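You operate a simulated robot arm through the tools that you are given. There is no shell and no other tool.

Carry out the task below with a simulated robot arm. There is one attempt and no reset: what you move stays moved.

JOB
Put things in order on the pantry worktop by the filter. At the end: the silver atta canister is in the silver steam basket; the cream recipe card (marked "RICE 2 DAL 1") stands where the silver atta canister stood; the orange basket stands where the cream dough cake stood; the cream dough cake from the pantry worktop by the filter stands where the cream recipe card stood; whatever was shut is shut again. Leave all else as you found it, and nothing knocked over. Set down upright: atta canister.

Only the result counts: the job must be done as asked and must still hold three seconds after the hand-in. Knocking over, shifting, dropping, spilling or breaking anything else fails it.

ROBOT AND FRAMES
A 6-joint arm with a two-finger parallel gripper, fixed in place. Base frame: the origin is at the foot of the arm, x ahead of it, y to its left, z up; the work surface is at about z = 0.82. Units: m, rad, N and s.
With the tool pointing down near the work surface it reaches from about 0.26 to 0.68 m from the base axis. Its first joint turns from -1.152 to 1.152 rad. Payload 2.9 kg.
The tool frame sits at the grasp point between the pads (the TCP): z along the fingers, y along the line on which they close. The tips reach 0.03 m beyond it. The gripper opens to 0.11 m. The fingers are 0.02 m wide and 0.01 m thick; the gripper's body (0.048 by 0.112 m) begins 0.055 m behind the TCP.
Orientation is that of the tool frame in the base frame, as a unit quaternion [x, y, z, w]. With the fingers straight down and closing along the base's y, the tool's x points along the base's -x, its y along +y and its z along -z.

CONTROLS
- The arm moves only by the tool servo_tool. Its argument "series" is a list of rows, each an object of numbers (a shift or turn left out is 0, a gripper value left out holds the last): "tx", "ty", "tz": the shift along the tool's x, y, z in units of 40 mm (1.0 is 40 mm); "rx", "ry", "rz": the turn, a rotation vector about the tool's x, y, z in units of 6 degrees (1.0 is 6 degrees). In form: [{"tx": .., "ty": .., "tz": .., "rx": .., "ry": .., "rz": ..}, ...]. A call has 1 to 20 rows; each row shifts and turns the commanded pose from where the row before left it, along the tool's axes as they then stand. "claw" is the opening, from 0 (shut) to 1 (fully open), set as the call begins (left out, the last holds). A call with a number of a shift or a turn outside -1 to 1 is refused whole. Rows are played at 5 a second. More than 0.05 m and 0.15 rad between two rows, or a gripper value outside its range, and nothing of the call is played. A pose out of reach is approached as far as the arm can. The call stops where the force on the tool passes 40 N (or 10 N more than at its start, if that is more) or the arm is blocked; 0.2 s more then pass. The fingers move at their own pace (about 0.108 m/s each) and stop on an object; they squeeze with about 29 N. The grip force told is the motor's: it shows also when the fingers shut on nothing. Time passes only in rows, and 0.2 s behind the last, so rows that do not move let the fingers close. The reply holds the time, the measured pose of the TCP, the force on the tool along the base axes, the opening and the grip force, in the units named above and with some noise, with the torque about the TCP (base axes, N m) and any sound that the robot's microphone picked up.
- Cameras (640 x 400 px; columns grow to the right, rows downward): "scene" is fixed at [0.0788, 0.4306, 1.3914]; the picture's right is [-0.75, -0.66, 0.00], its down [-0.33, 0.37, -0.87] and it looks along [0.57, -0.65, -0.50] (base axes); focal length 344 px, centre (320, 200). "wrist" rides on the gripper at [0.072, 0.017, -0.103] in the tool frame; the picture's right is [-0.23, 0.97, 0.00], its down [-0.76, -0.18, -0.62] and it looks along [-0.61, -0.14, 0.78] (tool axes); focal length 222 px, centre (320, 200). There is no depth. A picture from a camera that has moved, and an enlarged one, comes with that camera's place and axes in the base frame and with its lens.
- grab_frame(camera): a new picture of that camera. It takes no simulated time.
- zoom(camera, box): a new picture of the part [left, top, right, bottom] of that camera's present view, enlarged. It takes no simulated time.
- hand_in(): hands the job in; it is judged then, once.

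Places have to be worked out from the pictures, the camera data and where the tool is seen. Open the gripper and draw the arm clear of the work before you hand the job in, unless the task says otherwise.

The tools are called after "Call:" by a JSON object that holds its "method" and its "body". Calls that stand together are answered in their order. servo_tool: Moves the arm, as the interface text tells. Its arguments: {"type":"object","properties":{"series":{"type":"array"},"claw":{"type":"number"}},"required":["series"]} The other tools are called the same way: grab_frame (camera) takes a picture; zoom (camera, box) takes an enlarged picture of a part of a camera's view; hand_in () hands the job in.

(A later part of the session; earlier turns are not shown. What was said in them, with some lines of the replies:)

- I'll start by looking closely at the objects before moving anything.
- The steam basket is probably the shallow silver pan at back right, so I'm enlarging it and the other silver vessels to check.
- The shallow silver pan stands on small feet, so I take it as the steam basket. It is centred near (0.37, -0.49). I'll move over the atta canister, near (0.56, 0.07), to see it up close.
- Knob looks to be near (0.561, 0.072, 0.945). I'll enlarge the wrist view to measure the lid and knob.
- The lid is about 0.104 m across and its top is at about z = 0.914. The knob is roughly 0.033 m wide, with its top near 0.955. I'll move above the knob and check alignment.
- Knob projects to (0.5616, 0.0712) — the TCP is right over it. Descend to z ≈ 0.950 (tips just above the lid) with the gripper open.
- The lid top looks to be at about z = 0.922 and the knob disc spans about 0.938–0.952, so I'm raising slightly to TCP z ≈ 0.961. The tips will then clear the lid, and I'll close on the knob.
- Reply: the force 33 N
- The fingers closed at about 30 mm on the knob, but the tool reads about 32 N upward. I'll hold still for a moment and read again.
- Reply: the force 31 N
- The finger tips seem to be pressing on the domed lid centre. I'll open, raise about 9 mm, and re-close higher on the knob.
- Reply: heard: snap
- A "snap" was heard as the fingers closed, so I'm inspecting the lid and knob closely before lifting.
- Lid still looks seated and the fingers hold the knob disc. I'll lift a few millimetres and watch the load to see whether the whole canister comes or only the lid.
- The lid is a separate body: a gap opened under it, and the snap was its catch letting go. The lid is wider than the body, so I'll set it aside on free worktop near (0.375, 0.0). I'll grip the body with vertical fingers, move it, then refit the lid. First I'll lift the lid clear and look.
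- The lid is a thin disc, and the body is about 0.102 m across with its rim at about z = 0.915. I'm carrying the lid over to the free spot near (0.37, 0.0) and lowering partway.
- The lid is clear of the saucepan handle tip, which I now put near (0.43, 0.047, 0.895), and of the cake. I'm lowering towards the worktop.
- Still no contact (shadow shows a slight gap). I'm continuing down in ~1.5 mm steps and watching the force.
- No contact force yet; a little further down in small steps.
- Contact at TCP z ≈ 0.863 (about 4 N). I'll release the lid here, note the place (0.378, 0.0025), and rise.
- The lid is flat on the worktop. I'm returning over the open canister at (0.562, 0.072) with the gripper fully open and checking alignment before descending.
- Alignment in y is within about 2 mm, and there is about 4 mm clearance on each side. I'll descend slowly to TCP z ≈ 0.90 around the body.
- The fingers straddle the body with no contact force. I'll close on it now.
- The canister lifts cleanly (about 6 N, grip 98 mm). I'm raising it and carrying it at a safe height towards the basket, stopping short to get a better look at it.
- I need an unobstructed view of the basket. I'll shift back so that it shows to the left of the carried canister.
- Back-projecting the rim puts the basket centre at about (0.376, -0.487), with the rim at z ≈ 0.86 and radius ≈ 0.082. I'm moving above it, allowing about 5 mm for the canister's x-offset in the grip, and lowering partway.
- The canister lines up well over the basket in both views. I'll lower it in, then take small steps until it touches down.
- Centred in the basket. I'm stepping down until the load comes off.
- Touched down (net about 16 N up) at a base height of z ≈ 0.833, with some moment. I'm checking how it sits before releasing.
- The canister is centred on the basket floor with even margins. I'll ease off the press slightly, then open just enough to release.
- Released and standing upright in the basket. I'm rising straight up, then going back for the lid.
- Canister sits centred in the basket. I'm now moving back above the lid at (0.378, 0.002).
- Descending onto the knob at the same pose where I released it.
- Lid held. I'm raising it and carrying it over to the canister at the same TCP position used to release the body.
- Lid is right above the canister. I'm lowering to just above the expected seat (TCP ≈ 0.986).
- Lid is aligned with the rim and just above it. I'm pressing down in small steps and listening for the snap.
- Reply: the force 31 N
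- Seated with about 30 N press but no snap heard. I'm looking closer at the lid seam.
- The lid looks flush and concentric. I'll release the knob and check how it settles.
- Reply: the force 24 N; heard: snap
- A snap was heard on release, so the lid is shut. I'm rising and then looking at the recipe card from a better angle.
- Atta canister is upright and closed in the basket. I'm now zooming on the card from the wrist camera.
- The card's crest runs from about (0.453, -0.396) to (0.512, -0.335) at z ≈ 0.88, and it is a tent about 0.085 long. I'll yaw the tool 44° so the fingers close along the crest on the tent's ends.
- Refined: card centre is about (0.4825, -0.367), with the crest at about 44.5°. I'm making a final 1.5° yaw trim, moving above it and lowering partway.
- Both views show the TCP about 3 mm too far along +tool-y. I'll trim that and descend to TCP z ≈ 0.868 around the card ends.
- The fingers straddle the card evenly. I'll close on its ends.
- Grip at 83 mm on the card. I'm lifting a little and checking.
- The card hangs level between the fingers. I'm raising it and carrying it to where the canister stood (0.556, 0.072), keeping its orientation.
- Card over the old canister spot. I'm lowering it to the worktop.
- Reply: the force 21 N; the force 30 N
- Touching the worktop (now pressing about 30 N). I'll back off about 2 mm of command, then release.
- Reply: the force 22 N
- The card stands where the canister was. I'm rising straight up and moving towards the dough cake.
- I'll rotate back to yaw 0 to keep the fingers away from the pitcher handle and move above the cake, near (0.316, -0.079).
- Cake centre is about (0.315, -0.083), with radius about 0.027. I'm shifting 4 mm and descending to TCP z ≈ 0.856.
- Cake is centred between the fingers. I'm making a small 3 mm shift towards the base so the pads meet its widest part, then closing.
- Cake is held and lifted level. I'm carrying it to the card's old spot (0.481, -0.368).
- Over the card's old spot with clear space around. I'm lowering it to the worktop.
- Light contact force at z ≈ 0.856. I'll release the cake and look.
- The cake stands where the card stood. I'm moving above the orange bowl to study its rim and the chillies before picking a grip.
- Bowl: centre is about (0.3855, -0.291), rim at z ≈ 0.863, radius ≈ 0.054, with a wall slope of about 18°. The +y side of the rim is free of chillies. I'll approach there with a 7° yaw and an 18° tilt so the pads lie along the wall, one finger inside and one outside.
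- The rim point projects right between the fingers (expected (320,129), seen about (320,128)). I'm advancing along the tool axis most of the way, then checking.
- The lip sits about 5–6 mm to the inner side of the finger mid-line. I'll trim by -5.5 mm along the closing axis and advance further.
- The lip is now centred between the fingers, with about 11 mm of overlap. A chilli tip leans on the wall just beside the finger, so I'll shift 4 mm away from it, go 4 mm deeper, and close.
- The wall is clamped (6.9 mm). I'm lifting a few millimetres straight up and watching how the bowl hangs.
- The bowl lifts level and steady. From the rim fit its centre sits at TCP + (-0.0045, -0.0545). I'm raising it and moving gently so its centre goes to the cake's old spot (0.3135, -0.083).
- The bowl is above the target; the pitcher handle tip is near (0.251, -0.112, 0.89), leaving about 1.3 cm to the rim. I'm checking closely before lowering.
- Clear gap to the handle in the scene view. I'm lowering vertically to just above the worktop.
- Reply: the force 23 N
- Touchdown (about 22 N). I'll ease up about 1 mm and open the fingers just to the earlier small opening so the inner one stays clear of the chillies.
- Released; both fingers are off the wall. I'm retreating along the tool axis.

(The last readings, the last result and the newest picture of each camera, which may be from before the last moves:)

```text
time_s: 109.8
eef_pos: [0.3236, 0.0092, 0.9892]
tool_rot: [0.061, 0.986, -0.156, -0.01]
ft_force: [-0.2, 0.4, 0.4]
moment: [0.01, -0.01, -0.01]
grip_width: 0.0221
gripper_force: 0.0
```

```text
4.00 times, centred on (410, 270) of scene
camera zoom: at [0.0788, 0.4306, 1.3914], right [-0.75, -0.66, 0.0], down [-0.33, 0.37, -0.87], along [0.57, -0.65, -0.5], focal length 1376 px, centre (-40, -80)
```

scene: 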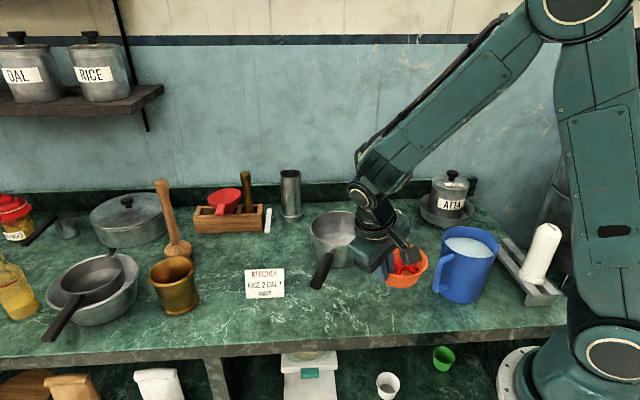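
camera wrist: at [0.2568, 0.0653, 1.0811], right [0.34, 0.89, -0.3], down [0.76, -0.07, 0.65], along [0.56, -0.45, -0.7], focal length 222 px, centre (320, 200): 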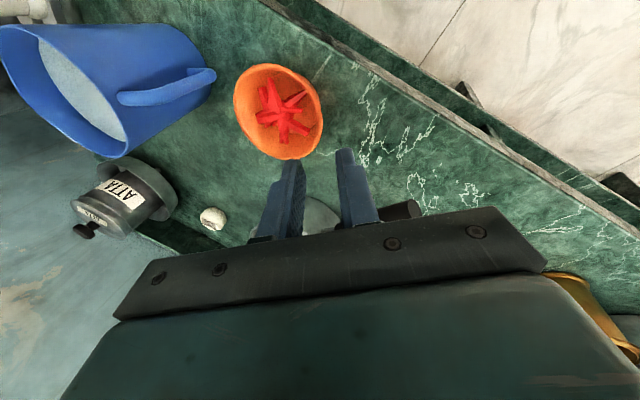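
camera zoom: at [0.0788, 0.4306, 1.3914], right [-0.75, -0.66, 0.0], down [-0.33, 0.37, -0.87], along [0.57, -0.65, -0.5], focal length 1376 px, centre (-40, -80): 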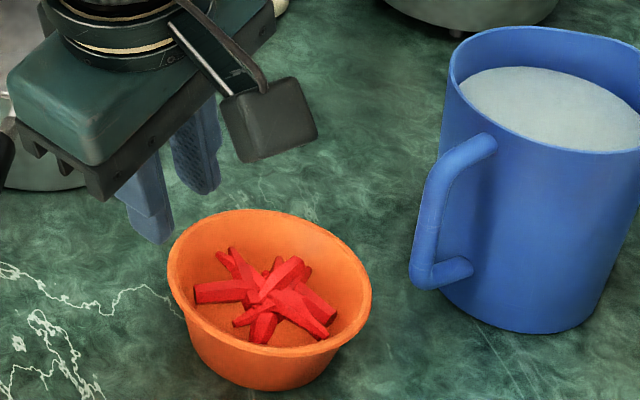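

The bowl is standing with the chillies still inside. I'm verifying its exact position against the cake's old spot with a wrist close-up.

Call:
{"method": "zoom", "body": {"camera": "wrist", "box": [220, 50, 340, 170]}}

Call:
{"method": "grab_frame", "body": {"camera": "scene"}}

```text
3.33 times, centred on (280, 110) of wrist
camera zoom: at [0.2568, 0.0653, 1.0811], right [0.34, 0.89, -0.3], down [0.76, -0.07, 0.65], along [0.56, -0.45, -0.7], focal length 740 px, centre (453, 500)
```

zoom: 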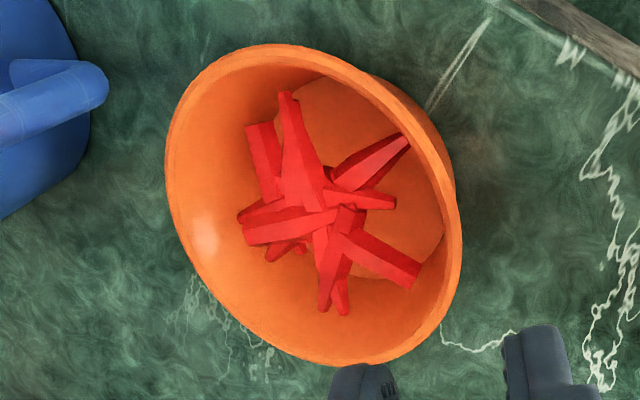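

```text
taken
```

scene: 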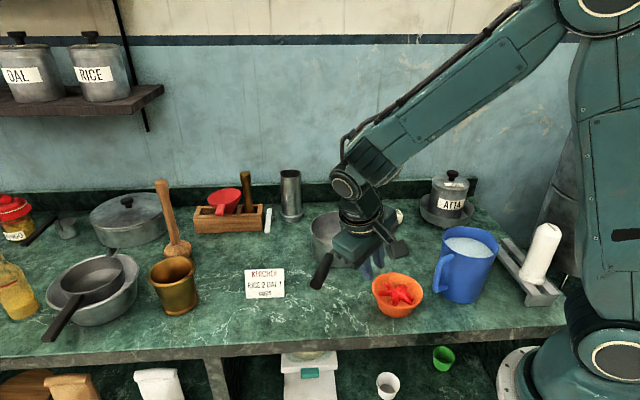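

The rim fit gives a bowl centre of (0.309, -0.084), within about 5 mm of where the cake stood, with the chillies intact. I'm raising the arm straight up and clear, then opening the gripper.

Call:
{"method": "servo_tool", "body": {"series": [{"ty": -0.25, "tz": -0.76}, {"ty": -0.29, "tz": -0.9}, {"ty": -0.29, "tz": -0.9}, {"ty": -0.29, "tz": -0.9}, {"rx": -1.0}, {"rx": -1.0}, {"rx": -1.0}, {}]}}

Call:
{"method": "servo_tool", "body": {"series": [{"tz": -0.5}, {"tz": -0.5}, {}], "claw": 1}}

Call:
{"method": "grab_frame", "body": {"camera": "scene"}}

Call:
{"method": "grab_frame", "body": {"camera": "wrist"}}

```text
time_s: 111.6
eef_pos: [0.3218, 0.0054, 1.1347]
tool_rot: [0.061, 0.998, 0.0, 0.0]
ft_force: [0.0, -0.1, 0.7]
moment: [0.0, 0.01, 0.0]
grip_width: 0.022
gripper_force: 0.0
```

```text
time_s: 112.4
eef_pos: [0.3196, 0.007, 1.1728]
tool_rot: [0.061, 0.998, 0.0, 0.0]
ft_force: [0.5, -0.5, 0.2]
moment: [0.01, -0.02, -0.03]
grip_width: 0.11
gripper_force: 0.1
```

```text
taken
```

scene: 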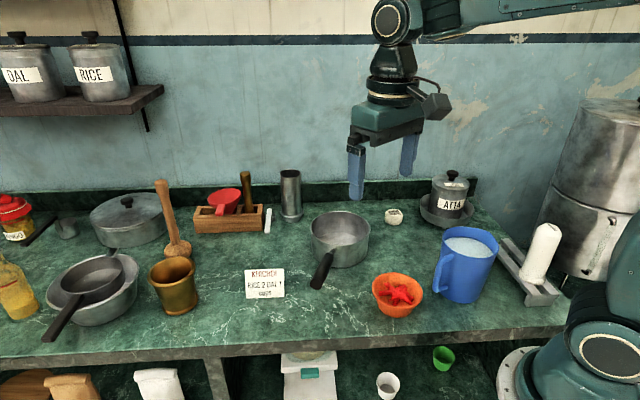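

```text
taken
camera wrist: at [0.2495, 0.0329, 1.2744], right [0.34, 0.94, 0.0], down [0.73, -0.27, 0.62], along [0.59, -0.21, -0.78], focal length 222 px, centre (320, 200)
```

wrist: 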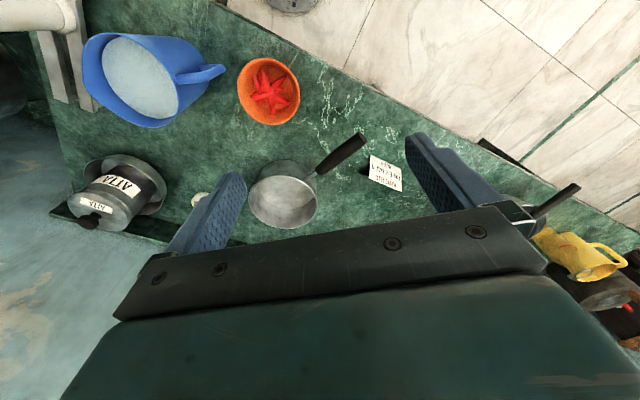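

Everything appears in place. I'll do one last close check of the moved objects before handing in.

Call:
{"method": "zoom", "body": {"camera": "scene", "box": [360, 160, 520, 330]}}

Call:
{"method": "zoom", "body": {"camera": "scene", "box": [140, 160, 400, 330]}}

```text
2.35 times, centred on (440, 245) of scene
camera zoom: at [0.0788, 0.4306, 1.3914], right [-0.75, -0.66, 0.0], down [-0.33, 0.37, -0.87], along [0.57, -0.65, -0.5], focal length 810 px, centre (38, 94)
```

zoom: 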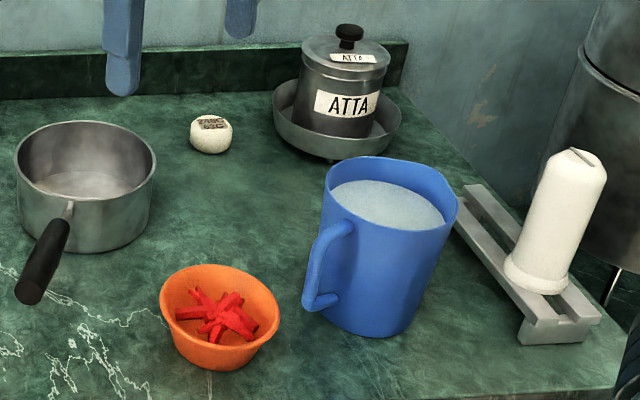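

```text
2.35 times, centred on (270, 245) of scene
camera zoom: at [0.0788, 0.4306, 1.3914], right [-0.75, -0.66, 0.0], down [-0.33, 0.37, -0.87], along [0.57, -0.65, -0.5], focal length 810 px, centre (438, 94)
```

zoom: 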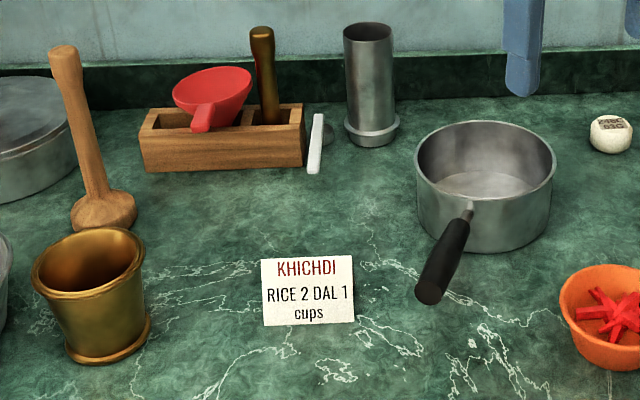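

The pictures show all four moves done: the closed canister stands upright in the basket, and the card, cake and orange bowl stand in their new places. Nothing else has visibly moved, the gripper is open and the arm is clear, so I'm handing in.

Call:
{"method": "hand_in", "body": {}}

```text
The job is handed in.
```

The job is handed in with all four moves done and nothing else visibly moved. I haven't seen the judge's verdict.

- **Atta canister:** it stands upright in the silver steam basket with its lid shut. The lid came loose when I first gripped the knob. I set it aside, moved the body, then refitted the lid and heard it snap closed.
- **Recipe card:** it stands where the canister stood, facing the same way as before.
- **Dough cake:** it stands where the card stood.
- **Orange basket:** it stands about 5 mm from where the cake stood, with the chillies still inside.

I took the shallow silver pan on small feet to be the steam basket, since nothing was labelled as one.
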